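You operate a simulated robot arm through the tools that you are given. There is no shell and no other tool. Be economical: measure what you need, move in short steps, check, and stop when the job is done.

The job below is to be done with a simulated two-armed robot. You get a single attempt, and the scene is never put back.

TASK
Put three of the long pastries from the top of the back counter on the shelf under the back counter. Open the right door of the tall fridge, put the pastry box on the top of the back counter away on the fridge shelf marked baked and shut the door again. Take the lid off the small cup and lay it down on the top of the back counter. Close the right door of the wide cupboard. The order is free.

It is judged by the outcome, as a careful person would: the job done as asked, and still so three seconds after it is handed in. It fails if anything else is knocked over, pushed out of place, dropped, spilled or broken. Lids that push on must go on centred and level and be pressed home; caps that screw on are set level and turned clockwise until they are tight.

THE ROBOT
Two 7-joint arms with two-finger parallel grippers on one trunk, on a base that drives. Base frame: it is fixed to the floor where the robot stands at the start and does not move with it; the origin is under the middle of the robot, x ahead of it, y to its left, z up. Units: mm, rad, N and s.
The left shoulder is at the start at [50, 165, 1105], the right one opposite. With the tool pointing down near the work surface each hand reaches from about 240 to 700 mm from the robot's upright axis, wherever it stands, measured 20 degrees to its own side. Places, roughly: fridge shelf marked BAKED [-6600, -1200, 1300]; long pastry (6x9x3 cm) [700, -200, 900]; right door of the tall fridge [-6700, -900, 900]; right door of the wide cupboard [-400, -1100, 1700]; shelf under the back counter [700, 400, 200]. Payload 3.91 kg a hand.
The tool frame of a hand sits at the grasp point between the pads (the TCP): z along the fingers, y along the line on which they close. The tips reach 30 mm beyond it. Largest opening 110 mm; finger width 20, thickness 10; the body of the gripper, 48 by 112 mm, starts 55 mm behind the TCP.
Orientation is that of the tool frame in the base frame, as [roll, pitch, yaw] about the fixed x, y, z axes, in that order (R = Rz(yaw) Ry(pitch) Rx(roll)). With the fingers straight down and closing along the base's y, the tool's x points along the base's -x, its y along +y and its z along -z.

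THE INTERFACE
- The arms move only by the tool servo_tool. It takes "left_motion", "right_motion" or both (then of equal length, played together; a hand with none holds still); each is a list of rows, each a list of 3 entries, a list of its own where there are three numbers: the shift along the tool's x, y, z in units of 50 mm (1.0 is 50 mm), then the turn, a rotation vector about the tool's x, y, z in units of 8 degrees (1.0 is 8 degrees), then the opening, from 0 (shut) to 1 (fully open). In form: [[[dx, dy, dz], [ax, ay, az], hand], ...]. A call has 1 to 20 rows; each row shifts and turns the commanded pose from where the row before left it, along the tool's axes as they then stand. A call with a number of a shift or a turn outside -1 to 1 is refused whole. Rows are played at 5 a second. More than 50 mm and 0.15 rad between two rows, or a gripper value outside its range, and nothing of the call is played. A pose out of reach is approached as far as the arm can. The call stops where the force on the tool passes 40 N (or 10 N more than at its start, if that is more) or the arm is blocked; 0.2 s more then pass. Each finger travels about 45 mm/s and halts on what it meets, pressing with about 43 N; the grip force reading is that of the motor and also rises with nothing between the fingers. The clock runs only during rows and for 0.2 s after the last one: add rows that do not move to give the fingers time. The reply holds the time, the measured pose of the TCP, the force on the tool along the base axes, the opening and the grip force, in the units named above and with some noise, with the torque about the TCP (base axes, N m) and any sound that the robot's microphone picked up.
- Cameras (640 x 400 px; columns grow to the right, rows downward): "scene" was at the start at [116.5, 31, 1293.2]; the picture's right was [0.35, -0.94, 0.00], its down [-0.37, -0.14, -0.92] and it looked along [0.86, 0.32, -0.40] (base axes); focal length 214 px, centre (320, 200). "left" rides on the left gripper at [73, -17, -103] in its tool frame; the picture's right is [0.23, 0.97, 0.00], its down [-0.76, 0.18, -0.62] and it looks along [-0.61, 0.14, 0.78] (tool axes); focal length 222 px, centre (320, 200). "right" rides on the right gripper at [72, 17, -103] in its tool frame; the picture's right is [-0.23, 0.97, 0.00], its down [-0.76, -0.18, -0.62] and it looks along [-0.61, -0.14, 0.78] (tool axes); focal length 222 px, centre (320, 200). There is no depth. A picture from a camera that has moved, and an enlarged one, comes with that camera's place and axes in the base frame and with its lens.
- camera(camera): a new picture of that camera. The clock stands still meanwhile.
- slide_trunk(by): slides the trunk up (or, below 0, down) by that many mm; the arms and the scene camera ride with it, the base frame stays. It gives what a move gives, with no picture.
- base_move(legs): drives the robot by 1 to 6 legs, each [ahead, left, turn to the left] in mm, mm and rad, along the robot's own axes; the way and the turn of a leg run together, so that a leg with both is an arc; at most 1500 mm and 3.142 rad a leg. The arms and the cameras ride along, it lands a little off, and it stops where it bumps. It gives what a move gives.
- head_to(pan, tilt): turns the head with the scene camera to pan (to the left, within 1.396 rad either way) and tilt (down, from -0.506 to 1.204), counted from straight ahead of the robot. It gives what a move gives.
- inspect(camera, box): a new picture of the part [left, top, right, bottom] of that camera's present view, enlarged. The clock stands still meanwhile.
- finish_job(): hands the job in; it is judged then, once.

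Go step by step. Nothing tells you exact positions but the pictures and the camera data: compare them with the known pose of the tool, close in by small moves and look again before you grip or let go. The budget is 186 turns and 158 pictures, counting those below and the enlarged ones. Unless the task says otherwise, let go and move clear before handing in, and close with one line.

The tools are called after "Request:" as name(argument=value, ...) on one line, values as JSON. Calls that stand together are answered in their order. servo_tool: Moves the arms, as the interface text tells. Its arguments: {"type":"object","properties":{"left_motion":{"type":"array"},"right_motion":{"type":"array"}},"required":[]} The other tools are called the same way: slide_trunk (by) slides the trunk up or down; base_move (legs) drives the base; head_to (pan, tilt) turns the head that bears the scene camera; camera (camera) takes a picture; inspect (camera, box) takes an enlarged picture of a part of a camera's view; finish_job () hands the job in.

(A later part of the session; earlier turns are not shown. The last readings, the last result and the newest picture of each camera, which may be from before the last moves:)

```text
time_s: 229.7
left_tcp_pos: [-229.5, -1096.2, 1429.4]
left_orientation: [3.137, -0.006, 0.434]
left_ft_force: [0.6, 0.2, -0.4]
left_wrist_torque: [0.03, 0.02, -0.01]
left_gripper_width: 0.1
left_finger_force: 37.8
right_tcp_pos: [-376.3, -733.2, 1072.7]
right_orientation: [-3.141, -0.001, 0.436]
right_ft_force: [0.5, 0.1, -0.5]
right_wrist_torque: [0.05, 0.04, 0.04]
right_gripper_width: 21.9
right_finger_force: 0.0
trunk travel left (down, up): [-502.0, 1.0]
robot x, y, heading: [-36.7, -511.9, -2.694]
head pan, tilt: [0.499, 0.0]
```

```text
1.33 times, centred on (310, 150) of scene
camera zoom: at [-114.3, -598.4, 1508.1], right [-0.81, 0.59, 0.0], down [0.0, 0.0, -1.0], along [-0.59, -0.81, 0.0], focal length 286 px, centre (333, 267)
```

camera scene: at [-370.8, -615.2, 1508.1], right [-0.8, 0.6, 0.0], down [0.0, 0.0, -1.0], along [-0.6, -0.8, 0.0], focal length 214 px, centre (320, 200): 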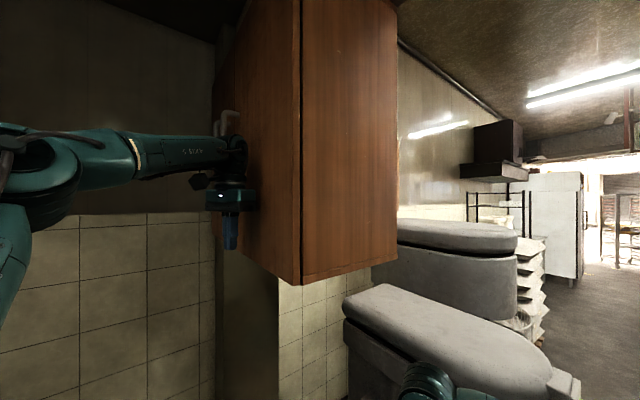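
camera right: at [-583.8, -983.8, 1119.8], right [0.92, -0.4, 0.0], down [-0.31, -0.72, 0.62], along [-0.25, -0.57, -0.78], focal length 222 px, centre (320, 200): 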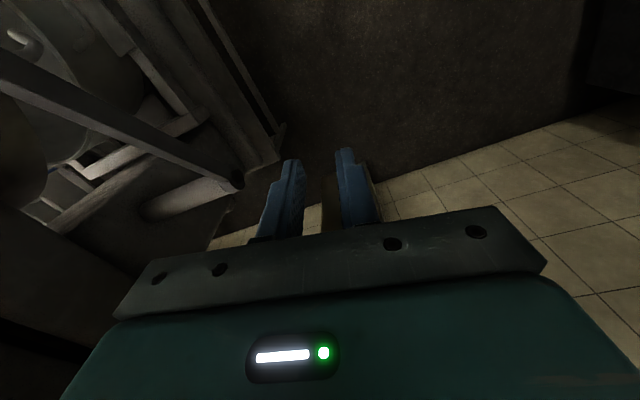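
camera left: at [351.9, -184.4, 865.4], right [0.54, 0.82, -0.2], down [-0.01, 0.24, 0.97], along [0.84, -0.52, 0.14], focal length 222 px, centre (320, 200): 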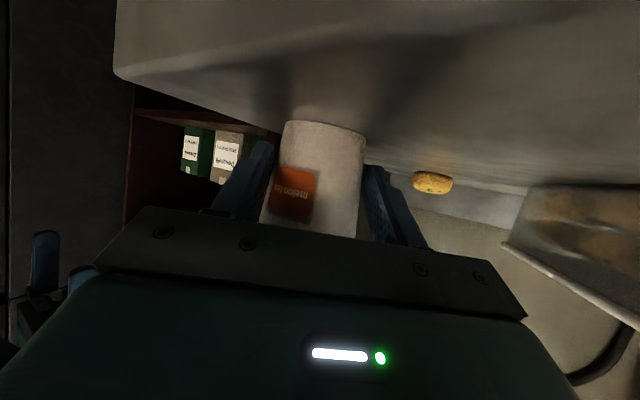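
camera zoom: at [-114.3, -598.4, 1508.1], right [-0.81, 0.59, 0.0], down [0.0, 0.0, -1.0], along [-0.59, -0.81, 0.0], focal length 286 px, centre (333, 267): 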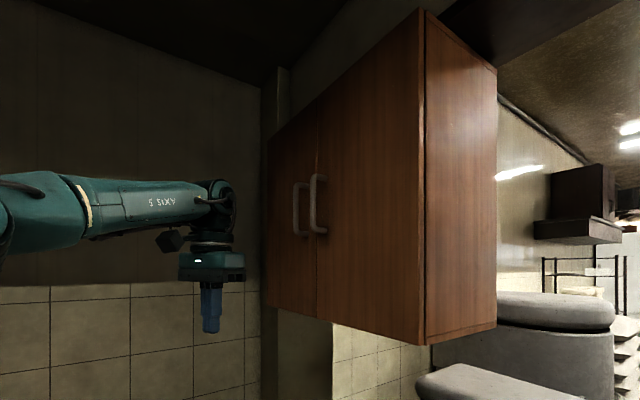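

The cupboard is closed. Now I'll pull the arms in, lower the trunk, and turn west to look down the aisle toward the fridge.

Request:
servo_tool(left_motion=[[[0.8, 0, 0.4], [0, 0, 0], 0], [[0.8, 0, 0.4], [0, 0, 0], 0], [[0.8, 0, 0.4], [0, 0, 0], 0], [[0, -0.7, 0.3], [0, 0, 0], 0], [[0, -0.7, 0.3], [0, 0, 0], 0], [[0, -0.7, 0], [0, 0, 0], 0], [[0, -0.7, 0], [0, 0, 0], 0], [[0, -0.7, 0], [0, 0, 0], 0]])

Request:
slide_trunk(by=-178)

Request:
base_move(legs=[[-50, 0, -0.445], [0, 0, 0]])

Request:
head_to(pan=0.0, tilt=0.2)

Request:
camera(camera="scene")

```text
time_s: 231.5
left_tcp_pos: [-122.1, -1051.7, 1345.8]
left_orientation: [-3.142, -0.007, 0.429]
left_ft_force: [0.7, 0.0, 0.1]
left_wrist_torque: [0.03, -0.05, 0.01]
left_gripper_width: 0.2
left_finger_force: 37.7
left hand out of reach, approached as far as the arm can: row 2, 4, 5, 6, 7, 8
right_tcp_pos: [-376.9, -731.8, 1071.7]
right_orientation: [-3.141, -0.002, 0.439]
right_ft_force: [-0.1, 0.7, 0.0]
right_wrist_torque: [0.01, 0.02, -0.01]
right_gripper_width: 21.9
right_finger_force: 0.0
trunk travel left (down, up): [-502.0, 1.0]
robot x, y, heading: [-36.2, -509.0, -2.698]
head pan, tilt: [0.499, 0.0]
```

```text
time_s: 233.5
left_tcp_pos: [-121.6, -1051.3, 1168.5]
left_orientation: [-3.141, -0.004, 0.429]
left_ft_force: [0.6, -1.1, -0.9]
left_wrist_torque: [-0.02, -0.03, 0.03]
left_gripper_width: 0.0
left_finger_force: 38.4
right_tcp_pos: [-375.9, -732.5, 895.1]
right_orientation: [-3.14, -0.004, 0.439]
right_ft_force: [0.2, 0.9, 0.2]
right_wrist_torque: [-0.01, 0.03, -0.02]
right_gripper_width: 22.2
right_finger_force: 0.0
trunk travel left (down, up): [-324.0, 179.0]
robot x, y, heading: [-35.3, -511.2, -2.7]
head pan, tilt: [0.499, 0.0]
```

```text
time_s: 235.5
left_tcp_pos: [-299.0, -950.5, 1167.3]
left_orientation: [3.142, -0.005, -0.017]
left_ft_force: [0.0, -0.4, 0.3]
left_wrist_torque: [0.02, 0.02, 0.0]
left_gripper_width: 0.0
left_finger_force: 37.8
right_tcp_pos: [-390.7, -553.3, 895.4]
right_orientation: [-3.14, -0.005, -0.007]
right_ft_force: [0.2, -0.1, 0.1]
right_wrist_torque: [-0.01, 0.01, -0.01]
right_gripper_width: 21.9
right_finger_force: 0.0
trunk travel left (down, up): [-324.0, 179.0]
robot x, y, heading: [11.7, -500.5, 3.135]
head pan, tilt: [0.499, 0.0]
```

```text
time_s: 236.4
left_tcp_pos: [-297.4, -951.2, 1168.0]
left_orientation: [3.141, -0.005, -0.016]
left_ft_force: [-0.6, 0.9, 0.5]
left_wrist_torque: [0.01, -0.01, -0.04]
left_gripper_width: 0.0
left_finger_force: 37.8
right_tcp_pos: [-391.9, -552.6, 893.0]
right_orientation: [-3.139, -0.002, -0.006]
right_ft_force: [0.1, 0.9, -0.3]
right_wrist_torque: [-0.01, 0.03, 0.01]
right_gripper_width: 21.9
right_finger_force: 0.1
trunk travel left (down, up): [-324.0, 179.0]
robot x, y, heading: [14.8, -502.3, 3.141]
head pan, tilt: [0.0, 0.201]
```

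```text
58 pictures are left
camera scene: at [-110.2, -502.1, 1311.7], right [0.0, 1.0, 0.0], down [0.2, 0.0, -0.98], along [-0.98, 0.0, -0.2], focal length 214 px, centre (320, 200)
```

scene: 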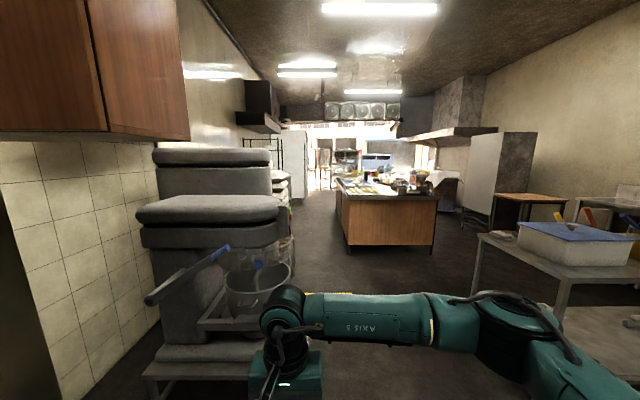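

I see the aisle: mixers left, island right, white cabinets at the far end. First I try to bring the left arm back to its inner posture.

Request:
servo_tool(left_motion=[[[-0.7, 0, -0.3], [0, 0, 0], 0], [[-0.7, 0, -0.3], [0, 0, 0], 0], [[-0.7, 0, -0.3], [0, 0, 0], 0], [[0, -0.7, 0], [0, 0, 0], 0], [[0, -0.7, 0], [0, 0, 0], 0], [[0, -0.7, 0], [0, 0, 0], 0], [[0, -0.7, 0], [0, 0, 0], 0]])

Request:
inspect(camera="scene", box=[220, 100, 540, 260])

```text
time_s: 238.0
left_tcp_pos: [-402.8, -943.0, 1212.0]
left_orientation: [-3.141, -0.004, -0.018]
left_ft_force: [0.5, 0.1, 0.0]
left_wrist_torque: [0.0, 0.03, -0.02]
left_gripper_width: 0.2
left_finger_force: 37.8
left hand out of reach, approached as far as the arm can: row 4, 5, 6, 7
right_tcp_pos: [-391.7, -553.4, 893.4]
right_orientation: [-3.14, -0.002, -0.007]
right_ft_force: [-0.2, 0.4, 0.3]
right_wrist_torque: [-0.03, 0.01, 0.02]
right_gripper_width: 22.0
right_finger_force: 0.1
trunk travel left (down, up): [-324.0, 179.0]
robot x, y, heading: [11.9, -502.1, 3.139]
head pan, tilt: [0.0, 0.201]
```

```text
2.00 times, centred on (380, 180) of scene
camera zoom: at [-110.2, -502.1, 1311.7], right [0.0, 1.0, 0.0], down [0.2, 0.0, -0.98], along [-0.98, 0.0, -0.2], focal length 429 px, centre (200, 240)
```

zoom: 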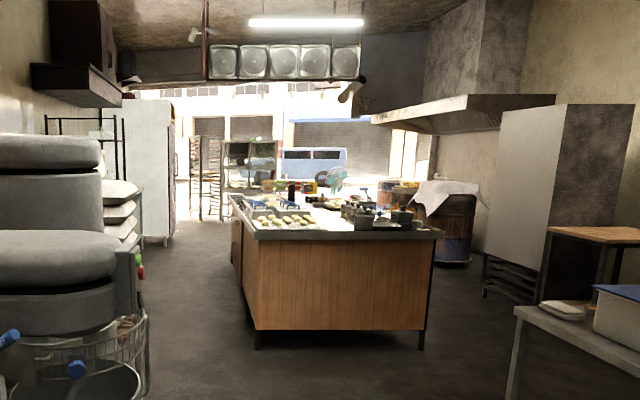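

Request:
servo_tool(left_motion=[[[0, 0, 0], [0, 0, 1], 0], [[0, 0, 0], [0, 0, 1], 0], [[0, 0, 0], [0, 0, 1], 0], [[0, 0, 0], [0, 0, 1], 0], [[0, 0, 0], [0, 0, 1], 0], [[-0.514, -0.613, 0], [0, 0, 0], 0], [[-0.514, -0.613, 0], [0, 0, 0], 0], [[-0.514, -0.613, 0], [0, 0, 0], 0], [[-0.514, -0.613, 0], [0, 0, 0], 0], [[-0.514, -0.613, 0], [0, 0, 0], 0]])

```text
time_s: 240.2
left_tcp_pos: [-396.9, -741.4, 1212.9]
left_orientation: [-3.139, -0.006, -0.712]
left_ft_force: [0.0, -1.0, 0.9]
left_wrist_torque: [-0.01, 0.0, -0.01]
left_gripper_width: 0.1
left_finger_force: 37.4
right_tcp_pos: [-391.8, -553.0, 893.1]
right_orientation: [-3.141, -0.003, -0.007]
right_ft_force: [0.2, 0.8, 0.6]
right_wrist_torque: [-0.03, -0.03, -0.02]
right_gripper_width: 22.3
right_finger_force: 0.1
trunk travel left (down, up): [-324.0, 179.0]
robot x, y, heading: [9.6, -498.8, 3.14]
head pan, tilt: [0.0, 0.201]
```

The tall fridge stands at about x≈-6150…, facing +y. I'll raise the trunk and right hand above obstacles and drive down the aisle at y≈-440 in stages.

Request:
slide_trunk(by=175)

Request:
servo_tool(right_motion=[[[0, 0, -0.95], [0, 0, 0], 0.2], [[0, 0, -0.95], [0, 0, 0], 0.2], [[0, 0, -0.95], [0, 0, 0], 0.2], [[0, 0, -0.95], [0, 0, 0], 0.2]])

Request:
base_move(legs=[[1200, -60, 0], [1300, 0, 0]])

Request:
camera(camera="scene")

```text
time_s: 242.2
left_tcp_pos: [-397.2, -741.6, 1389.0]
left_orientation: [-3.138, -0.003, -0.714]
left_ft_force: [0.3, -0.4, -0.2]
left_wrist_torque: [0.01, -0.03, 0.02]
left_gripper_width: 0.4
left_finger_force: 36.8
right_tcp_pos: [-391.3, -553.8, 1068.8]
right_orientation: [-3.139, -0.003, -0.006]
right_ft_force: [0.6, 0.2, -1.3]
right_wrist_torque: [0.02, -0.01, 0.0]
right_gripper_width: 21.8
right_finger_force: 0.1
trunk travel left (down, up): [-499.0, 4.0]
robot x, y, heading: [12.2, -497.5, 3.142]
head pan, tilt: [0.0, 0.201]
```

```text
time_s: 243.2
left_tcp_pos: [-397.1, -741.0, 1389.3]
left_orientation: [-3.138, -0.003, -0.713]
left_ft_force: [-0.1, 0.2, -0.3]
left_wrist_torque: [-0.01, 0.01, 0.01]
left_gripper_width: 0.0
left_finger_force: 37.6
right_tcp_pos: [-391.6, -552.8, 1259.2]
right_orientation: [3.142, -0.004, -0.007]
right_ft_force: [0.1, 0.8, 0.4]
right_wrist_torque: [-0.01, -0.02, 0.02]
right_gripper_width: 21.9
right_finger_force: 0.0
trunk travel left (down, up): [-499.0, 4.0]
robot x, y, heading: [10.8, -501.0, 3.133]
head pan, tilt: [0.0, 0.201]
```

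```text
time_s: 246.8
left_tcp_pos: [-1069.5, -696.4, 1388.4]
left_orientation: [-3.137, -0.005, -0.711]
left_ft_force: [0.0, 0.5, 0.2]
left_wrist_torque: [-0.08, -0.05, 0.0]
left_gripper_width: 0.1
left_finger_force: 38.2
right_tcp_pos: [-1062.9, -508.3, 1258.1]
right_orientation: [3.141, -0.005, -0.004]
right_ft_force: [-1.5, 0.7, -0.8]
right_wrist_torque: [-0.07, -0.05, -0.02]
right_gripper_width: 21.9
right_finger_force: 0.1
trunk travel left (down, up): [-499.0, 4.0]
robot x, y, heading: [-660.1, -455.5, 3.138]
head pan, tilt: [0.0, 0.201]
stopped in leg 1: the robot was blocked; the commanded pose is now the measured one
```

```text
56 pictures are left
camera scene: at [-782.8, -455.4, 1486.0], right [0.0, 1.0, 0.0], down [0.2, 0.0, -0.98], along [-0.98, 0.0, -0.2], focal length 214 px, centre (320, 200)
```

scene: 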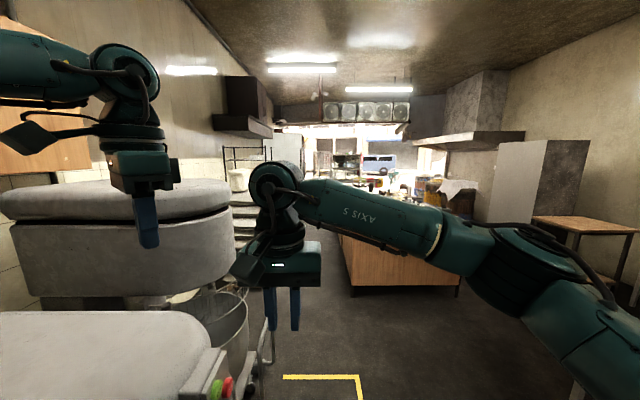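

Blocked by the mixer bench; I'll swing wider (y≈-130) past the mixers, then move to the aisle centre.

Request:
base_move(legs=[[-60, 0, 0], [0, -325, 0], [1280, 0, 0], [700, 290, 0]])

Request:
camera(camera="scene")

```text
time_s: 259.1
left_tcp_pos: [-2943.7, -620.2, 1390.3]
left_orientation: [-3.138, 0.001, -0.729]
left_ft_force: [0.3, -0.5, -0.1]
left_wrist_torque: [0.04, 0.01, 0.02]
left_gripper_width: 0.0
left_finger_force: 38.2
right_tcp_pos: [-2933.5, -433.7, 1260.7]
right_orientation: [-3.139, -0.001, -0.023]
right_ft_force: [-0.7, 0.6, 0.2]
right_wrist_torque: [-0.02, -0.03, 0.04]
right_gripper_width: 21.9
right_finger_force: 0.2
trunk travel left (down, up): [-499.0, 4.0]
robot x, y, heading: [-2525.6, -387.8, 3.122]
head pan, tilt: [0.0, 0.201]
```

```text
55 pictures are left
camera scene: at [-2651.5, -386.1, 1486.6], right [0.02, 1.0, 0.0], down [0.2, 0.0, -0.98], along [-0.98, 0.02, -0.2], focal length 214 px, centre (320, 200)
```

scene: 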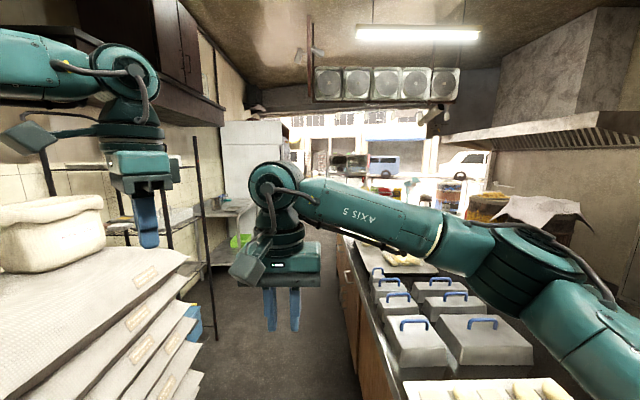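

The aisle here runs between the flour sacks (y≈-850) and the island edge (y≈-160); I'll keep to about y≈-500.

Request:
base_move(legs=[[200, 125, 0.02], [1500, 0, 0], [1200, 0, 0]])

Request:
head_to(pan=0.5, tilt=0.2)

Request:
camera(camera="scene")

```text
time_s: 273.6
left_tcp_pos: [-5863.1, -712.6, 1388.8]
left_orientation: [-3.138, 0.001, -0.711]
left_ft_force: [-0.4, -0.6, 0.1]
left_wrist_torque: [0.01, 0.0, -0.03]
left_gripper_width: 0.0
left_finger_force: 37.8
right_tcp_pos: [-5856.7, -524.7, 1260.5]
right_orientation: [-3.14, -0.001, -0.003]
right_ft_force: [0.2, -0.4, -0.2]
right_wrist_torque: [-0.01, 0.02, 0.0]
right_gripper_width: 22.1
right_finger_force: 0.1
trunk travel left (down, up): [-499.0, 4.0]
robot x, y, heading: [-5457.1, -474.9, 3.142]
head pan, tilt: [0.0, 0.201]
```

```text
time_s: 274.6
left_tcp_pos: [-5862.9, -711.7, 1389.6]
left_orientation: [-3.139, -0.001, -0.71]
left_ft_force: [0.3, 0.4, -0.3]
left_wrist_torque: [0.04, 0.01, 0.0]
left_gripper_width: 0.0
left_finger_force: 37.5
right_tcp_pos: [-5856.9, -525.2, 1259.9]
right_orientation: [-3.14, -0.001, -0.004]
right_ft_force: [-0.1, -0.1, 0.0]
right_wrist_torque: [-0.02, 0.0, -0.02]
right_gripper_width: 22.3
right_finger_force: 0.1
trunk travel left (down, up): [-499.0, 4.0]
robot x, y, heading: [-5450.8, -470.9, 3.136]
head pan, tilt: [0.499, 0.201]
```

```text
54 pictures are left
camera scene: at [-5564.9, -516.4, 1486.7], right [-0.48, 0.88, 0.0], down [0.18, 0.1, -0.98], along [-0.86, -0.47, -0.2], focal length 214 px, centre (320, 200)
```

scene: 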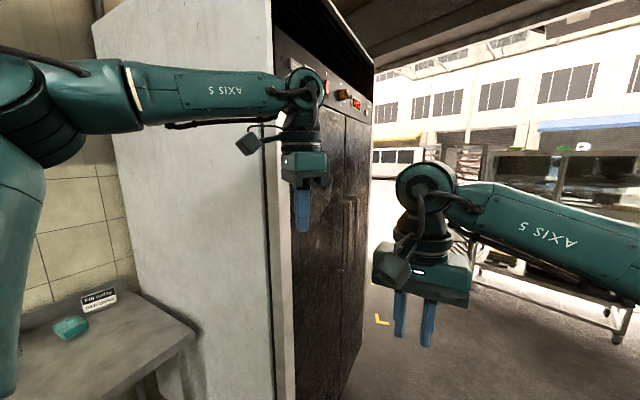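

The fridge has two dark doors facing +y. I'll move in front of it and turn to face it.

Request:
base_move(legs=[[1050, -250, 0], [0, 0, 1.57]])

Request:
head_to(pan=0, tilt=0.3)

Request:
camera(camera="scene")

```text
time_s: 283.7
left_tcp_pos: [-6255.5, -639.6, 1390.3]
left_orientation: [-3.138, 0.0, 0.827]
left_ft_force: [0.4, -1.0, -1.1]
left_wrist_torque: [0.0, 0.0, 0.03]
left_gripper_width: 0.3
left_finger_force: 37.9
right_tcp_pos: [-6442.1, -627.8, 1261.6]
right_orientation: [-3.14, 0.0, 1.535]
right_ft_force: [-0.2, 0.0, -0.1]
right_wrist_torque: [-0.01, 0.0, 0.01]
right_gripper_width: 22.1
right_finger_force: 0.1
trunk travel left (down, up): [-499.0, 4.0]
robot x, y, heading: [-6480.4, -225.0, -1.606]
head pan, tilt: [0.499, 0.201]
```

```text
time_s: 284.7
left_tcp_pos: [-6256.8, -640.0, 1389.8]
left_orientation: [-3.14, 0.0, 0.828]
left_ft_force: [0.0, 0.6, 0.4]
left_wrist_torque: [-0.01, 0.02, -0.03]
left_gripper_width: 0.1
left_finger_force: 37.6
right_tcp_pos: [-6442.6, -627.3, 1259.9]
right_orientation: [-3.139, -0.001, 1.535]
right_ft_force: [-0.3, -0.1, -0.1]
right_wrist_torque: [-0.03, -0.01, -0.04]
right_gripper_width: 22.0
right_finger_force: 0.0
trunk travel left (down, up): [-499.0, 4.0]
robot x, y, heading: [-6482.7, -222.6, -1.604]
head pan, tilt: [0.0, 0.3]
```

```text
53 pictures are left
camera scene: at [-6487.0, -346.9, 1477.4], right [-1.0, 0.03, 0.0], down [0.01, 0.3, -0.96], along [-0.03, -0.95, -0.3], focal length 214 px, centre (320, 200)
```

scene: 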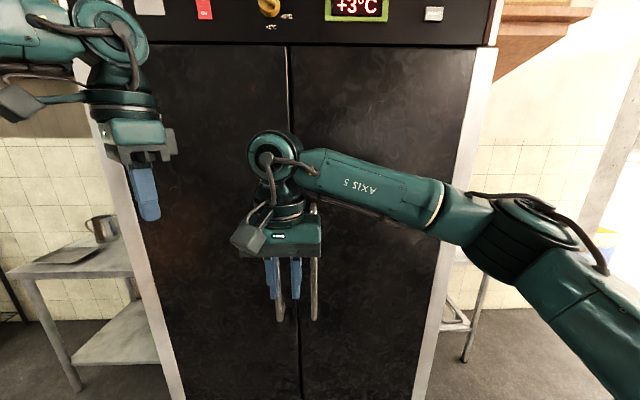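

The right door's vertical bar handle is near (-6490, -835), z≈906–1310+; hinge at x≈-6843. I'll tilt the right tool 60° forward, open the fingers and look closely.

Request:
servo_tool(right_motion=[[[0, -0.5, 0.3], [0, -1, 0], 0.5], [[0, -0.5, 0.3], [0, -1, 0], 0.8], [[0, 0, 0], [0, -1, 0], 0.8], [[0, 0, 0], [0, -1, 0], 0.8], [[0, 0, 0], [0, -1, 0], 0.8], [[0, 0, 0], [0, -1, 0], 0.8], [[0, 0, 0], [0, -1, 0], 0.8], [[0, 0, 0], [0, -0.5, 0], 0.8]])

Request:
camera(camera="right")

Request:
camera(camera="scene")

```text
time_s: 286.5
left_tcp_pos: [-6254.7, -639.6, 1389.3]
left_orientation: [-3.138, 0.0, 0.825]
left_ft_force: [0.3, -0.2, 0.7]
left_wrist_torque: [0.02, -0.03, -0.03]
left_gripper_width: 0.0
left_finger_force: 37.7
right_tcp_pos: [-6491.4, -627.0, 1231.2]
right_orientation: [3.141, 1.047, 1.535]
right_ft_force: [-0.8, 0.4, -0.3]
right_wrist_torque: [-0.01, 0.0, 0.0]
right_gripper_width: 88.3
right_finger_force: 0.1
trunk travel left (down, up): [-499.0, 4.0]
robot x, y, heading: [-6484.0, -227.0, -1.602]
head pan, tilt: [0.0, 0.3]
```

```text
52 pictures are left
camera right: at [-6471.0, -501.9, 1221.8], right [0.97, -0.15, 0.2], down [-0.17, 0.17, 0.97], along [-0.18, -0.98, 0.13], focal length 222 px, centre (320, 200)
```

right: 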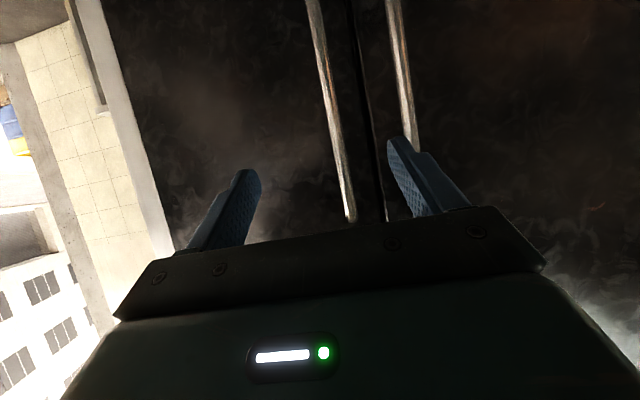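

```text
51 pictures are left
camera scene: at [-6487.1, -346.9, 1477.4], right [-1.0, 0.03, 0.0], down [0.01, 0.3, -0.96], along [-0.03, -0.95, -0.3], focal length 214 px, centre (320, 200)
```

scene: 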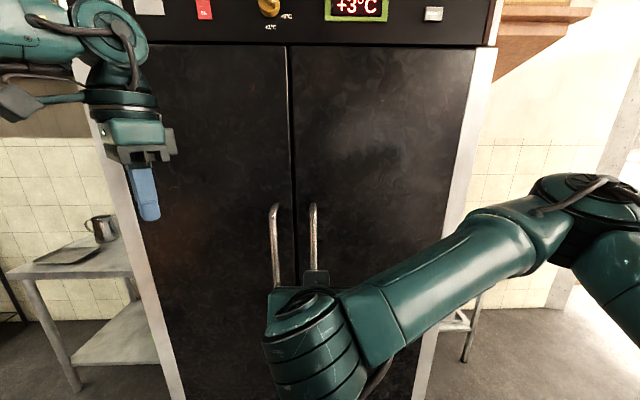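

Right hand tilted fine; the handle bar is at about (-6491, -853). Driving 120 mm ahead, then checking with the right camera.

Request:
base_move(legs=[[120, 0, 0.03]])

Request:
camera(camera="right")

```text
time_s: 287.7
left_tcp_pos: [-6246.2, -754.0, 1389.7]
left_orientation: [-3.138, -0.001, 0.855]
left_ft_force: [0.0, -0.2, -0.7]
left_wrist_torque: [0.03, -0.01, -0.03]
left_gripper_width: 0.2
left_finger_force: 37.7
right_tcp_pos: [-6484.2, -747.7, 1231.0]
right_orientation: [-3.14, 1.046, 1.564]
right_ft_force: [0.5, -0.6, -1.2]
right_wrist_torque: [0.01, 0.01, 0.01]
right_gripper_width: 88.0
right_finger_force: 0.1
trunk travel left (down, up): [-499.0, 4.0]
robot x, y, heading: [-6482.8, -342.4, -1.58]
head pan, tilt: [0.0, 0.3]
```

```text
50 pictures are left
camera right: at [-6466.2, -621.5, 1221.8], right [0.97, -0.12, 0.2], down [-0.18, 0.16, 0.97], along [-0.15, -0.98, 0.13], focal length 222 px, centre (320, 200)
```

right: 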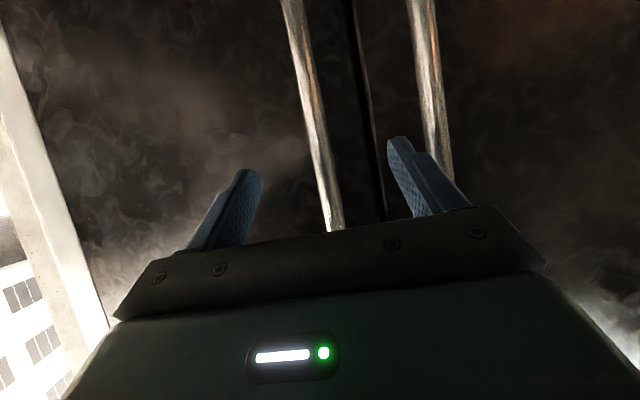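

Request:
servo_tool(right_motion=[[[-0.32, -0.05, 0.877], [0, 0, 0], 0.8], [[-0.32, -0.05, 0.877], [0, 0, 0], 0.8], [[0, 0, 0], [0, 0, 0], 0.8]])

Request:
camera(camera="right")

```text
time_s: 288.5
left_tcp_pos: [-6246.5, -752.3, 1390.9]
left_orientation: [-3.141, 0.001, 0.853]
left_ft_force: [-1.1, 0.6, -0.1]
left_wrist_torque: [0.01, 0.02, 0.03]
left_gripper_width: 0.1
left_finger_force: 37.6
right_tcp_pos: [-6489.2, -838.0, 1214.8]
right_orientation: [-3.14, 1.044, 1.567]
right_ft_force: [-1.8, 11.9, 0.8]
right_wrist_torque: [0.08, 0.05, 0.48]
right_gripper_width: 86.5
right_finger_force: 0.1
trunk travel left (down, up): [-499.0, 4.0]
robot x, y, heading: [-6485.8, -341.2, -1.578]
head pan, tilt: [0.0, 0.3]
```

```text
49 pictures are left
camera right: at [-6470.4, -711.7, 1206.1], right [0.97, -0.12, 0.19], down [-0.17, 0.16, 0.97], along [-0.15, -0.98, 0.13], focal length 222 px, centre (320, 200)
```

right: 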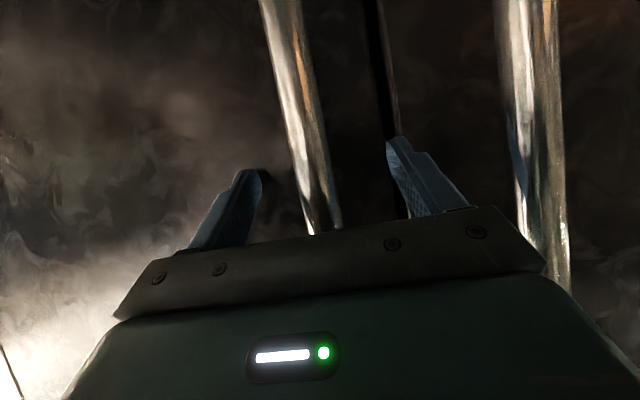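

The fingertips just touch the door with the bar between the fingers. Backing 4 mm and closing on the bar.

Request:
servo_tool(right_motion=[[[0, 0, -0.1], [0, 0, 0], 0.8], [[0, 0, 0], [0, 0, 0], 0.5], [[0, 0, 0], [0, 0, 0], 0.3], [[0, 0, 0], [0, 0, 0], 0.1], [[0, 0, 0], [0, 0, 0], 0], [[0, 0, 0], [0, 0, 0], 0], [[0, 0, 0], [0, 0, 0], 0]])

Request:
camera(camera="right")

```text
time_s: 290.1
left_tcp_pos: [-6245.6, -754.3, 1389.7]
left_orientation: [-3.136, -0.001, 0.855]
left_ft_force: [0.1, -0.6, 0.2]
left_wrist_torque: [-0.02, -0.02, 0.0]
left_gripper_width: 0.2
left_finger_force: 36.8
right_tcp_pos: [-6486.9, -834.0, 1218.5]
right_orientation: [-3.14, 1.045, 1.567]
right_ft_force: [5.4, -0.4, -0.2]
right_wrist_torque: [0.01, -0.15, 0.07]
right_gripper_width: 18.9
right_finger_force: 45.1
trunk travel left (down, up): [-499.0, 4.0]
robot x, y, heading: [-6486.7, -343.5, -1.577]
head pan, tilt: [0.0, 0.3]
```

```text
48 pictures are left
camera right: at [-6469.4, -709.1, 1208.6], right [0.97, -0.12, 0.2], down [-0.18, 0.16, 0.97], along [-0.15, -0.98, 0.13], focal length 222 px, centre (320, 200)
```

right: 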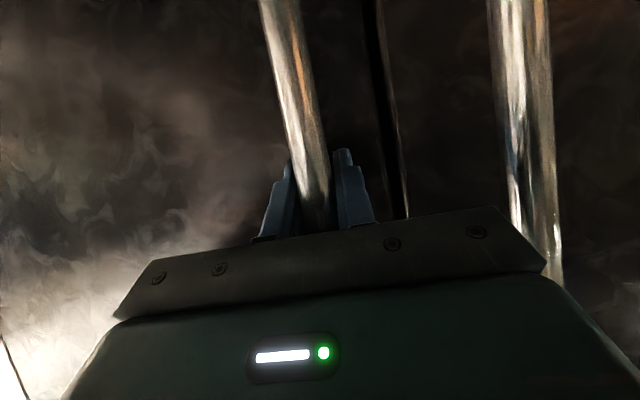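

Bar gripped (19 mm). Pulling by driving back in small arcs.

Request:
base_move(legs=[[-60, -5, 0], [-60, -18, 0]])

Request:
camera(camera="scene")

```text
time_s: 291.6
left_tcp_pos: [-6261.3, -666.1, 1389.2]
left_orientation: [-3.14, -0.002, 0.854]
left_ft_force: [-0.9, 0.5, 0.0]
left_wrist_torque: [-0.03, -0.01, -0.02]
left_gripper_width: 0.0
left_finger_force: 37.7
right_tcp_pos: [-6510.5, -753.0, 1217.9]
right_orientation: [-3.132, 1.05, 1.541]
right_ft_force: [-5.1, 1.9, -19.8]
right_wrist_torque: [-0.59, -0.38, -0.14]
right_gripper_width: 19.0
right_finger_force: 45.3
trunk travel left (down, up): [-499.0, 4.0]
robot x, y, heading: [-6499.3, -260.0, -1.58]
head pan, tilt: [0.0, 0.3]
stopped in leg 2: the force on the tool passed its limit (the readings are from after the stop); the commanded pose is now the measured one
```

```text
47 pictures are left
camera scene: at [-6501.4, -379.2, 1477.4], right [-1.0, 0.01, 0.0], down [0.0, 0.29, -0.96], along [-0.01, -0.96, -0.29], focal length 214 px, centre (320, 200)
```

scene: 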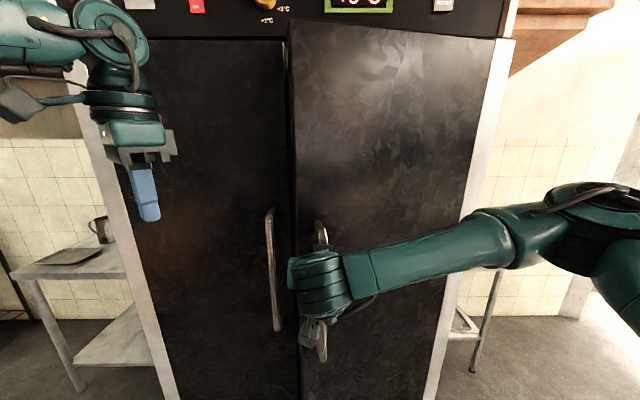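

Request:
base_move(legs=[[-56, -27, 0]])

Request:
base_move(legs=[[-50, -36, 0]])

Request:
camera(camera="scene")

```text
time_s: 292.5
left_tcp_pos: [-6286.4, -615.0, 1387.7]
left_orientation: [-3.136, -0.005, 0.857]
left_ft_force: [-0.8, 0.4, -0.2]
left_wrist_torque: [-0.06, 0.02, 0.03]
left_gripper_width: 0.2
left_finger_force: 37.6
right_tcp_pos: [-6534.5, -702.6, 1219.3]
right_orientation: [-3.137, 1.057, 1.548]
right_ft_force: [-6.5, -4.3, -24.3]
right_wrist_torque: [-0.42, -0.24, 0.29]
right_gripper_width: 18.6
right_finger_force: 44.7
trunk travel left (down, up): [-499.0, 4.0]
robot x, y, heading: [-6524.1, -204.4, -1.576]
head pan, tilt: [0.0, 0.3]
```

```text
time_s: 293.5
left_tcp_pos: [-6320.5, -564.9, 1388.6]
left_orientation: [-3.134, -0.004, 0.857]
left_ft_force: [0.0, 0.6, -0.4]
left_wrist_torque: [0.01, -0.06, 0.0]
left_gripper_width: 0.1
left_finger_force: 38.0
right_tcp_pos: [-6569.5, -651.9, 1219.0]
right_orientation: [-3.133, 1.055, 1.554]
right_ft_force: [1.1, -0.3, -11.1]
right_wrist_torque: [-0.44, -0.23, 0.32]
right_gripper_width: 18.6
right_finger_force: 45.1
trunk travel left (down, up): [-499.0, 4.0]
robot x, y, heading: [-6563.4, -151.9, -1.571]
head pan, tilt: [0.0, 0.3]
```

```text
46 pictures are left
camera scene: at [-6561.1, -278.1, 1477.2], right [-1.0, 0.01, 0.0], down [0.0, 0.3, -0.96], along [-0.01, -0.96, -0.3], focal length 214 px, centre (320, 200)
```

scene: 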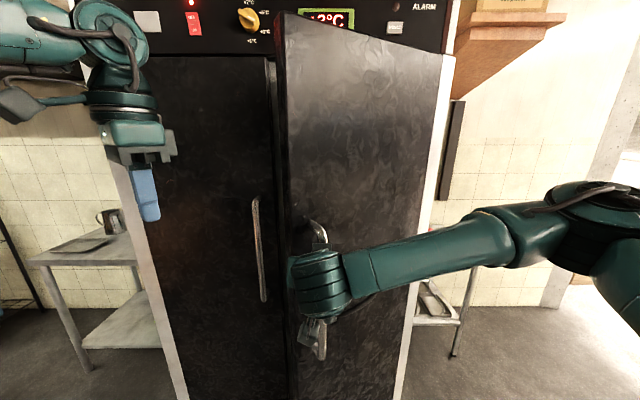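

The door follows nicely (~33° open). Before swinging it further I check the free space on the right.

Request:
head_to(pan=-1.0, tilt=0.45)

Request:
camera(camera="scene")

```text
time_s: 294.8
left_tcp_pos: [-6321.3, -564.3, 1388.8]
left_orientation: [-3.136, -0.004, 0.857]
left_ft_force: [-0.1, 0.8, -0.1]
left_wrist_torque: [0.0, 0.02, -0.04]
left_gripper_width: 0.0
left_finger_force: 37.8
right_tcp_pos: [-6568.9, -651.6, 1220.2]
right_orientation: [-3.13, 1.055, 1.551]
right_ft_force: [-2.1, -1.8, -3.4]
right_wrist_torque: [0.06, -0.48, 0.01]
right_gripper_width: 18.8
right_finger_force: 45.3
trunk travel left (down, up): [-499.0, 4.0]
robot x, y, heading: [-6557.5, -154.0, -1.574]
head pan, tilt: [-1.0, 0.45]
```

```text
45 pictures are left
camera scene: at [-6638.1, -233.9, 1463.4], right [-0.54, 0.84, 0.0], down [0.37, 0.23, -0.9], along [-0.76, -0.48, -0.44], focal length 214 px, centre (320, 200)
```

scene: 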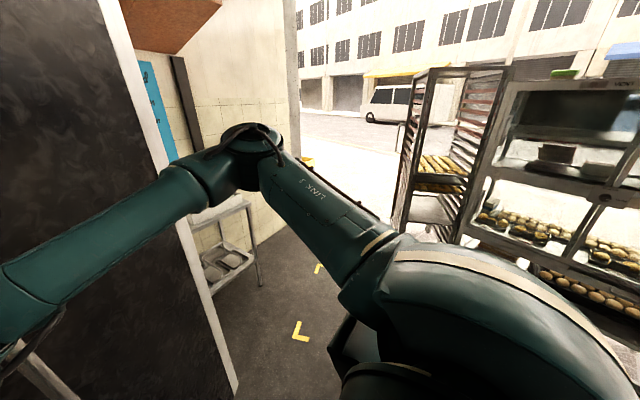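

The floor is free to the right. Swinging the door by arcing the base around its hinge, small step first.

Request:
base_move(legs=[[-57, -145, 0.2]])

```text
time_s: 296.2
left_tcp_pos: [-6390.5, -466.7, 1388.2]
left_orientation: [-3.134, -0.002, 1.055]
left_ft_force: [-0.4, 0.4, -0.8]
left_wrist_torque: [-0.03, -0.01, 0.0]
left_gripper_width: 0.0
left_finger_force: 38.1
right_tcp_pos: [-6616.8, -599.0, 1219.9]
right_orientation: [-3.131, 1.056, 1.754]
right_ft_force: [4.9, 2.9, -7.6]
right_wrist_torque: [-0.19, -0.37, 0.24]
right_gripper_width: 18.7
right_finger_force: 44.9
trunk travel left (down, up): [-499.0, 4.0]
robot x, y, heading: [-6706.4, -106.9, -1.38]
head pan, tilt: [-1.0, 0.45]
```

Request:
base_move(legs=[[-84, -220, 0.3]])

Request:
base_move(legs=[[-84, -220, 0.3]])

```text
time_s: 297.9
left_tcp_pos: [-6526.8, -348.4, 1388.7]
left_orientation: [-3.135, -0.001, 1.352]
left_ft_force: [-0.3, -0.3, 0.0]
left_wrist_torque: [-0.02, -0.01, 0.0]
left_gripper_width: 0.1
left_finger_force: 37.6
right_tcp_pos: [-6703.7, -541.1, 1220.7]
right_orientation: [-3.127, 1.054, 2.06]
right_ft_force: [11.7, 22.2, -8.9]
right_wrist_torque: [0.04, -0.32, 0.09]
right_gripper_width: 18.6
right_finger_force: 45.4
trunk travel left (down, up): [-499.0, 4.0]
robot x, y, heading: [-6936.2, -102.6, -1.084]
head pan, tilt: [-1.0, 0.45]
```

```text
time_s: 299.3
left_tcp_pos: [-6633.6, -303.7, 1390.3]
left_orientation: [-3.138, -0.001, 1.533]
left_ft_force: [-0.9, -0.8, 0.9]
left_wrist_torque: [0.02, -0.06, 0.01]
left_gripper_width: 0.2
left_finger_force: 37.4
right_tcp_pos: [-6769.5, -514.3, 1221.4]
right_orientation: [3.132, 1.054, 2.249]
right_ft_force: [0.9, 12.1, -11.6]
right_wrist_torque: [-0.77, 0.06, 0.22]
right_gripper_width: 19.2
right_finger_force: 45.1
trunk travel left (down, up): [-499.0, 4.0]
robot x, y, heading: [-7076.1, -134.8, -0.905]
head pan, tilt: [-1.0, 0.45]
stopped in leg 1: the force on the tool passed its limit (the readings are from after the stop); the commanded pose is now the measured one
```

Request:
base_move(legs=[[-58, -188, 0.25]])

Request:
head_to(pan=0.3, tilt=0.3)

Request:
camera(camera="scene")

```text
time_s: 300.5
left_tcp_pos: [-6701.7, -284.6, 1388.3]
left_orientation: [-3.135, -0.004, 1.665]
left_ft_force: [-0.5, 0.1, 0.3]
left_wrist_torque: [0.04, -0.06, 0.01]
left_gripper_width: 0.0
left_finger_force: 37.8
right_tcp_pos: [-6808.3, -505.9, 1219.0]
right_orientation: [3.127, 1.053, 2.392]
right_ft_force: [1.2, 10.2, -10.2]
right_wrist_torque: [-0.84, 0.08, 0.25]
right_gripper_width: 18.7
right_finger_force: 44.4
trunk travel left (down, up): [-499.0, 4.0]
robot x, y, heading: [-7162.7, -175.2, -0.774]
head pan, tilt: [-1.0, 0.45]
stopped in leg 1: the force on the tool passed its limit (the readings are from after the stop); the commanded pose is now the measured one
```

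```text
time_s: 301.9
left_tcp_pos: [-6696.7, -283.4, 1385.3]
left_orientation: [-3.131, -0.003, 1.665]
left_ft_force: [0.1, 0.3, 0.1]
left_wrist_torque: [-0.04, -0.01, -0.01]
left_gripper_width: 0.1
left_finger_force: 37.8
right_tcp_pos: [-6803.3, -507.0, 1219.1]
right_orientation: [3.128, 1.053, 2.388]
right_ft_force: [1.2, 19.8, -21.3]
right_wrist_torque: [-0.93, 0.12, -0.27]
right_gripper_width: 18.7
right_finger_force: 45.1
trunk travel left (down, up): [-499.0, 4.0]
robot x, y, heading: [-7162.4, -170.3, -0.771]
head pan, tilt: [0.3, 0.3]
```

```text
44 pictures are left
camera scene: at [-7056.0, -235.4, 1477.2], right [-0.46, -0.89, 0.0], down [-0.26, 0.13, -0.96], along [0.85, -0.44, -0.3], focal length 214 px, centre (320, 200)
```

scene: 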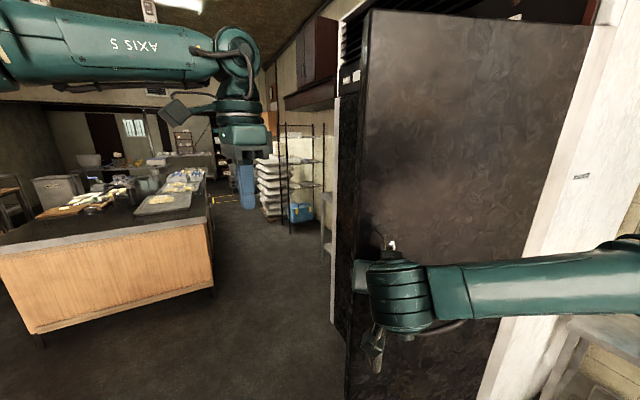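

About 77° open. Relieving the outward pull first, then continuing the arc.

Request:
base_move(legs=[[8, -10, 0]])

Request:
base_move(legs=[[-70, -195, 0.27]])

```text
time_s: 302.7
left_tcp_pos: [-6698.5, -288.5, 1386.6]
left_orientation: [-3.133, -0.004, 1.667]
left_ft_force: [-1.0, -0.1, -0.4]
left_wrist_torque: [0.0, 0.03, 0.0]
left_gripper_width: 0.0
left_finger_force: 37.8
right_tcp_pos: [-6804.7, -506.0, 1220.1]
right_orientation: [3.126, 1.051, 2.412]
right_ft_force: [1.5, 7.6, 2.5]
right_wrist_torque: [-0.37, 0.66, 0.37]
right_gripper_width: 19.0
right_finger_force: 45.4
trunk travel left (down, up): [-499.0, 4.0]
robot x, y, heading: [-7164.0, -178.9, -0.773]
head pan, tilt: [0.3, 0.3]
stopped in leg 1: the force on the tool passed its limit (the readings are from after the stop); the commanded pose is now the measured one
```

```text
time_s: 304.1
left_tcp_pos: [-6804.0, -274.6, 1387.5]
left_orientation: [-3.132, -0.002, 1.851]
left_ft_force: [-0.8, -0.4, 0.0]
left_wrist_torque: [0.04, -0.05, 0.0]
left_gripper_width: 0.3
left_finger_force: 38.0
right_tcp_pos: [-6869.8, -499.7, 1220.0]
right_orientation: [3.118, 1.047, 2.608]
right_ft_force: [-1.5, 14.0, -5.9]
right_wrist_torque: [-0.83, 0.27, 0.76]
right_gripper_width: 18.8
right_finger_force: 44.2
trunk travel left (down, up): [-499.0, 4.0]
robot x, y, heading: [-7279.4, -246.9, -0.592]
head pan, tilt: [0.3, 0.3]
stopped in leg 1: the force on the tool passed its limit (the readings are from after the stop); the commanded pose is now the measured one
```

Refitting the path gives a hinge nearer (-6885, -912) with a 410 mm radius. Continuing with the corrected arc.

Request:
base_move(legs=[[-102, -206, 0.3]])

Request:
base_move(legs=[[-100, -209, 0.3]])

```text
time_s: 305.8
left_tcp_pos: [-6998.3, -280.0, 1387.3]
left_orientation: [-3.131, -0.005, 2.144]
left_ft_force: [-0.4, 0.1, -0.4]
left_wrist_torque: [0.01, -0.04, -0.02]
left_gripper_width: 0.0
left_finger_force: 38.1
right_tcp_pos: [-6994.4, -518.9, 1220.1]
right_orientation: [3.117, 1.051, 2.886]
right_ft_force: [1.2, 0.5, -10.2]
right_wrist_torque: [-1.1, 0.3, 0.11]
right_gripper_width: 18.8
right_finger_force: 45.3
trunk travel left (down, up): [-499.0, 4.0]
robot x, y, heading: [-7463.8, -396.5, -0.3]
head pan, tilt: [0.3, 0.3]
```

```text
time_s: 307.0
left_tcp_pos: [-7070.1, -296.3, 1386.9]
left_orientation: [-3.13, -0.003, 2.256]
left_ft_force: [0.0, -0.3, 0.1]
left_wrist_torque: [0.0, -0.01, 0.03]
left_gripper_width: 0.0
left_finger_force: 38.1
right_tcp_pos: [-7036.1, -531.0, 1220.5]
right_orientation: [3.12, 1.054, 3.005]
right_ft_force: [-0.2, -0.1, 0.6]
right_wrist_torque: [-0.62, 0.29, 0.28]
right_gripper_width: 18.9
right_finger_force: 45.2
trunk travel left (down, up): [-499.0, 4.0]
robot x, y, heading: [-7515.4, -462.7, -0.186]
head pan, tilt: [0.3, 0.3]
stopped in leg 1: the force on the tool passed its limit (the readings are from after the stop); the commanded pose is now the measured one
```

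The door is about 100° open. Releasing the handle and backing away.

Request:
servo_tool(right_motion=[[[0, 0, 0], [0, 0, 0], 0.3], [[0, 0, 0], [0, 0, 0], 0.6], [[0, 0, 0], [0, 0, 0], 0.9], [[0, 0, 0], [0, 0, 0], 0.9], [[0, 0, 0], [0, 0, 0], 0.9]])

Request:
base_move(legs=[[-180, 0, 0], [0, 480, 0.186], [700, 0, 0]])

Request:
servo_tool(right_motion=[[[0, 0, -0.5], [0, 1, 0], 0.9], [[0, 0, -0.5], [0, 1, 0], 0.9], [[0, 0, 0], [0, 1, 0], 0.9], [[0, 0, 0], [0, 1, 0], 0.9], [[0, 0, 0], [0, 1, 0], 0.9], [[0, 0, 0], [0, 1, 0], 0.9], [[0, 0, 0], [0, 1, 0], 0.9], [[0, 0, 0], [0, 0.5, 0], 0.9]])

Request:
head_to(pan=-1.39, tilt=0.2)

Request:
camera(camera="scene")

```text
time_s: 308.2
left_tcp_pos: [-7069.2, -295.4, 1386.6]
left_orientation: [-3.131, -0.003, 2.256]
left_ft_force: [0.5, 0.1, -0.5]
left_wrist_torque: [0.01, -0.01, 0.0]
left_gripper_width: 0.0
left_finger_force: 37.8
right_tcp_pos: [-7036.5, -531.5, 1222.2]
right_orientation: [3.114, 1.054, 3.0]
right_ft_force: [0.1, 0.5, -0.2]
right_wrist_torque: [0.01, -0.04, 0.03]
right_gripper_width: 98.9
right_finger_force: 0.1
trunk travel left (down, up): [-499.0, 4.0]
robot x, y, heading: [-7519.1, -463.6, -0.185]
head pan, tilt: [0.3, 0.3]
```

```text
time_s: 315.5
left_tcp_pos: [-6538.9, 286.6, 1385.4]
left_orientation: [-3.131, -0.003, 2.443]
left_ft_force: [-0.6, -0.3, -0.2]
left_wrist_torque: [-0.02, 0.02, 0.0]
left_gripper_width: 0.0
left_finger_force: 37.7
right_tcp_pos: [-6464.4, 61.0, 1222.4]
right_orientation: [3.113, 1.053, -3.095]
right_ft_force: [-0.1, 0.3, 0.2]
right_wrist_torque: [-0.02, -0.01, -0.01]
right_gripper_width: 98.9
right_finger_force: 0.1
trunk travel left (down, up): [-499.0, 4.0]
robot x, y, heading: [-6948.3, 43.0, 0.004]
head pan, tilt: [0.3, 0.3]
```

```text
time_s: 317.3
left_tcp_pos: [-6541.7, 287.2, 1387.6]
left_orientation: [-3.132, -0.003, 2.444]
left_ft_force: [0.4, 0.5, -0.2]
left_wrist_torque: [0.02, 0.02, 0.04]
left_gripper_width: 0.0
left_finger_force: 37.3
right_tcp_pos: [-6506.3, 58.2, 1249.4]
right_orientation: [3.127, 0.005, -3.072]
right_ft_force: [-0.3, 1.1, 0.1]
right_wrist_torque: [-0.02, 0.0, 0.0]
right_gripper_width: 99.2
right_finger_force: 0.1
trunk travel left (down, up): [-499.0, 4.0]
robot x, y, heading: [-6946.5, 43.9, 0.008]
head pan, tilt: [0.3, 0.3]
```

```text
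time_s: 319.1
left_tcp_pos: [-6540.2, 286.5, 1386.7]
left_orientation: [-3.132, -0.002, 2.445]
left_ft_force: [0.7, -0.5, 0.2]
left_wrist_torque: [-0.02, 0.0, 0.01]
left_gripper_width: 0.1
left_finger_force: 37.5
right_tcp_pos: [-6506.3, 59.0, 1249.5]
right_orientation: [3.129, 0.01, -3.072]
right_ft_force: [0.8, -0.3, 0.3]
right_wrist_torque: [0.01, 0.02, -0.03]
right_gripper_width: 99.1
right_finger_force: 0.0
trunk travel left (down, up): [-499.0, 4.0]
robot x, y, heading: [-6952.2, 39.0, 0.004]
head pan, tilt: [-1.389, 0.201]
```

```text
43 pictures are left
camera scene: at [-6903.6, -52.0, 1486.7], right [-0.98, -0.18, 0.0], down [-0.04, 0.2, -0.98], along [0.18, -0.96, -0.2], focal length 214 px, centre (320, 200)
```

scene: 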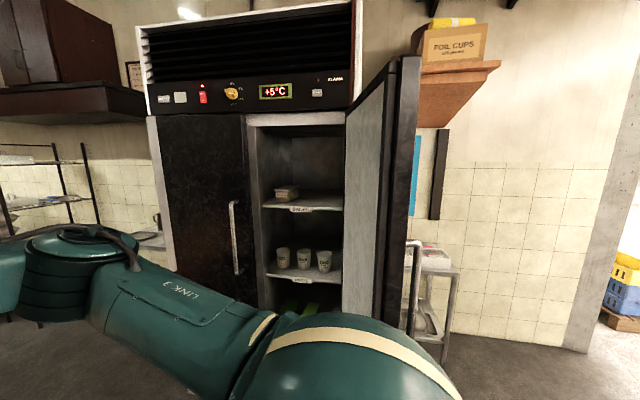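

Request:
inspect(camera="scene", box=[230, 100, 430, 300])

```text
2.00 times, centred on (330, 200) of scene
camera zoom: at [-6903.6, -52.0, 1486.7], right [-0.98, -0.18, 0.0], down [-0.04, 0.2, -0.98], along [0.18, -0.96, -0.2], focal length 429 px, centre (300, 200)
```

zoom: 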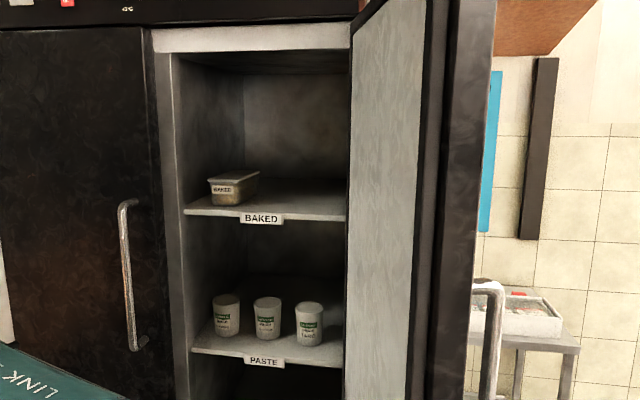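

The BAKED shelf (top z≈1280) already has one box at its left; there is room to the right at x≈-6705. I'll try to restore the left arm's posture by a tilt/untwist, since the left arm would suit the insertion.

Request:
servo_tool(left_motion=[[[0.6, 0, -0.6], [0, 0, 0], 0], [[0.6, 0, -0.6], [0, 0, 0], 0], [[0, 0, 0], [0, -1, 0], 0], [[0, 0, 0], [0, -1, 0], 0], [[0, 0, 0], [0, -1, 0], 0], [[0, 0, 0], [0, -1, 0], 0], [[0, 0, 0], [0, -1, 0], 0], [[0, 0, 0], [0, -1, 0], 0], [[0, 0, 0], [0, -1, 0], 0], [[0, 0, 0], [0, -0.5, 0], 0], [[0, 0, 0], [-0.866, 0, -0.5], 0], [[0, 0, 0], [-0.866, 0, -0.5], 0], [[0, 0, 0], [-0.866, 0, -0.5], 0], [[0, 0, 0], [-0.866, 0, -0.5], 0], [[0, 0, 0], [-0.866, 0, -0.5], 0]])

```text
time_s: 322.3
left_tcp_pos: [-6569.6, 464.9, 1435.5]
left_orientation: [-3.121, 1.04, 3.13]
left_ft_force: [-0.6, 0.9, -0.7]
left_wrist_torque: [-0.01, -0.05, -0.03]
left_gripper_width: 0.1
left_finger_force: 37.8
left hand out of reach, approached as far as the arm can: row 13, 14, 15
right_tcp_pos: [-6507.1, 58.9, 1249.6]
right_orientation: [3.13, 0.006, -3.071]
right_ft_force: [-0.4, -0.5, -0.2]
right_wrist_torque: [0.02, 0.0, -0.01]
right_gripper_width: 99.0
right_finger_force: 0.0
trunk travel left (down, up): [-499.0, 4.0]
robot x, y, heading: [-6949.4, 39.0, 0.002]
head pan, tilt: [-1.389, 0.201]
```

The left arm's yaw limit persists, so the right arm will do the box. Re-stowing the left arm compactly, then returning to the counter with corrected aisle waypoints.

Request:
servo_tool(left_motion=[[[0, 0, 0], [0.866, 0, 0.5], 0], [[0, 0, 0], [0.866, 0, 0.5], 0], [[0, 0, 0], [0.866, 0, 0.5], 0], [[0, 0, 0], [0.866, 0, 0.5], 0], [[0, 0, 0], [0.866, 0, 0.5], 0], [[0, 0, 0], [0, 1, 0], 0], [[0, 0, 0], [0, 1, 0], 0], [[0, 0, 0], [0, 1, 0], 0], [[0, 0, 0], [0, 1, 0], 0], [[0, 0, 0], [0, 1, 0], 0], [[0, 0, 0], [0, 1, 0], 0], [[0, 0, 0], [0, 1, 0], 0], [[0, 0, 0], [0, 0.5, 0], 0], [[-0.514, -0.613, 0], [0, 0, 0], 0], [[-0.514, -0.613, 0], [0, 0, 0], 0], [[-0.514, -0.613, 0], [0, 0, 0], 0], [[-0.514, -0.613, 0], [0, 0, 0], 0], [[0, -0.3, 0], [0, 0, 0], 0]])

Request:
base_move(legs=[[0, -400, 0], [900, -100, 0]])

```text
time_s: 326.1
left_tcp_pos: [-6580.9, 292.4, 1436.8]
left_orientation: [-3.133, -0.004, 2.446]
left_ft_force: [0.4, 0.5, 0.6]
left_wrist_torque: [-0.01, -0.02, -0.03]
left_gripper_width: 0.0
left_finger_force: 37.8
right_tcp_pos: [-6505.6, 57.6, 1251.0]
right_orientation: [3.127, 0.009, -3.072]
right_ft_force: [-0.1, -0.4, 1.4]
right_wrist_torque: [0.0, 0.0, 0.0]
right_gripper_width: 99.0
right_finger_force: 0.0
trunk travel left (down, up): [-499.0, 4.0]
robot x, y, heading: [-6948.2, 41.9, 0.006]
head pan, tilt: [-1.389, 0.201]
```

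```text
time_s: 327.8
left_tcp_pos: [-6578.4, 81.6, 1437.3]
left_orientation: [-3.135, -0.004, 2.442]
left_ft_force: [0.1, 0.8, -0.4]
left_wrist_torque: [-0.03, -0.01, -0.02]
left_gripper_width: 0.0
left_finger_force: 37.5
right_tcp_pos: [-6504.7, -152.2, 1249.9]
right_orientation: [3.128, 0.008, -3.077]
right_ft_force: [0.4, 0.6, -0.6]
right_wrist_torque: [0.0, 0.0, 0.0]
right_gripper_width: 99.1
right_finger_force: 0.1
trunk travel left (down, up): [-499.0, 4.0]
robot x, y, heading: [-6953.5, -169.0, 0.002]
head pan, tilt: [-1.389, 0.201]
stopped in leg 1: the robot was blocked; the commanded pose is now the measured one
```

I touched the open door's edge. Moving back, then forward along y≈-100 before entering the aisle.

Request:
base_move(legs=[[0, 60, 0], [900, 0, 0], [200, -400, 0], [1300, 0, 0], [1500, 0, 0]])

Request:
head_to(pan=0, tilt=0.4)

```text
time_s: 343.7
left_tcp_pos: [-3931.7, -215.7, 1436.3]
left_orientation: [-3.133, -0.008, 2.472]
left_ft_force: [0.3, 0.0, 0.1]
left_wrist_torque: [0.04, 0.02, 0.01]
left_gripper_width: 0.0
left_finger_force: 37.7
right_tcp_pos: [-3851.5, -446.9, 1250.2]
right_orientation: [3.128, 0.005, -3.046]
right_ft_force: [0.2, 0.8, -0.9]
right_wrist_torque: [-0.02, 0.05, 0.04]
right_gripper_width: 98.8
right_finger_force: 0.1
trunk travel left (down, up): [-499.0, 4.0]
robot x, y, heading: [-4303.2, -479.1, 0.029]
head pan, tilt: [-1.389, 0.201]
stopped in leg 5: the robot was blocked; the commanded pose is now the measured one
```

```text
time_s: 345.2
left_tcp_pos: [-3935.6, -213.8, 1436.9]
left_orientation: [-3.134, -0.003, 2.472]
left_ft_force: [-0.3, 0.0, -0.5]
left_wrist_torque: [0.0, -0.01, 0.02]
left_gripper_width: 0.0
left_finger_force: 37.9
right_tcp_pos: [-3854.2, -447.1, 1251.0]
right_orientation: [3.13, 0.01, -3.046]
right_ft_force: [-0.7, 0.9, -0.7]
right_wrist_torque: [-0.01, -0.01, 0.0]
right_gripper_width: 99.2
right_finger_force: 0.0
trunk travel left (down, up): [-499.0, 4.0]
robot x, y, heading: [-4296.2, -475.1, 0.03]
head pan, tilt: [0.0, 0.4]
```

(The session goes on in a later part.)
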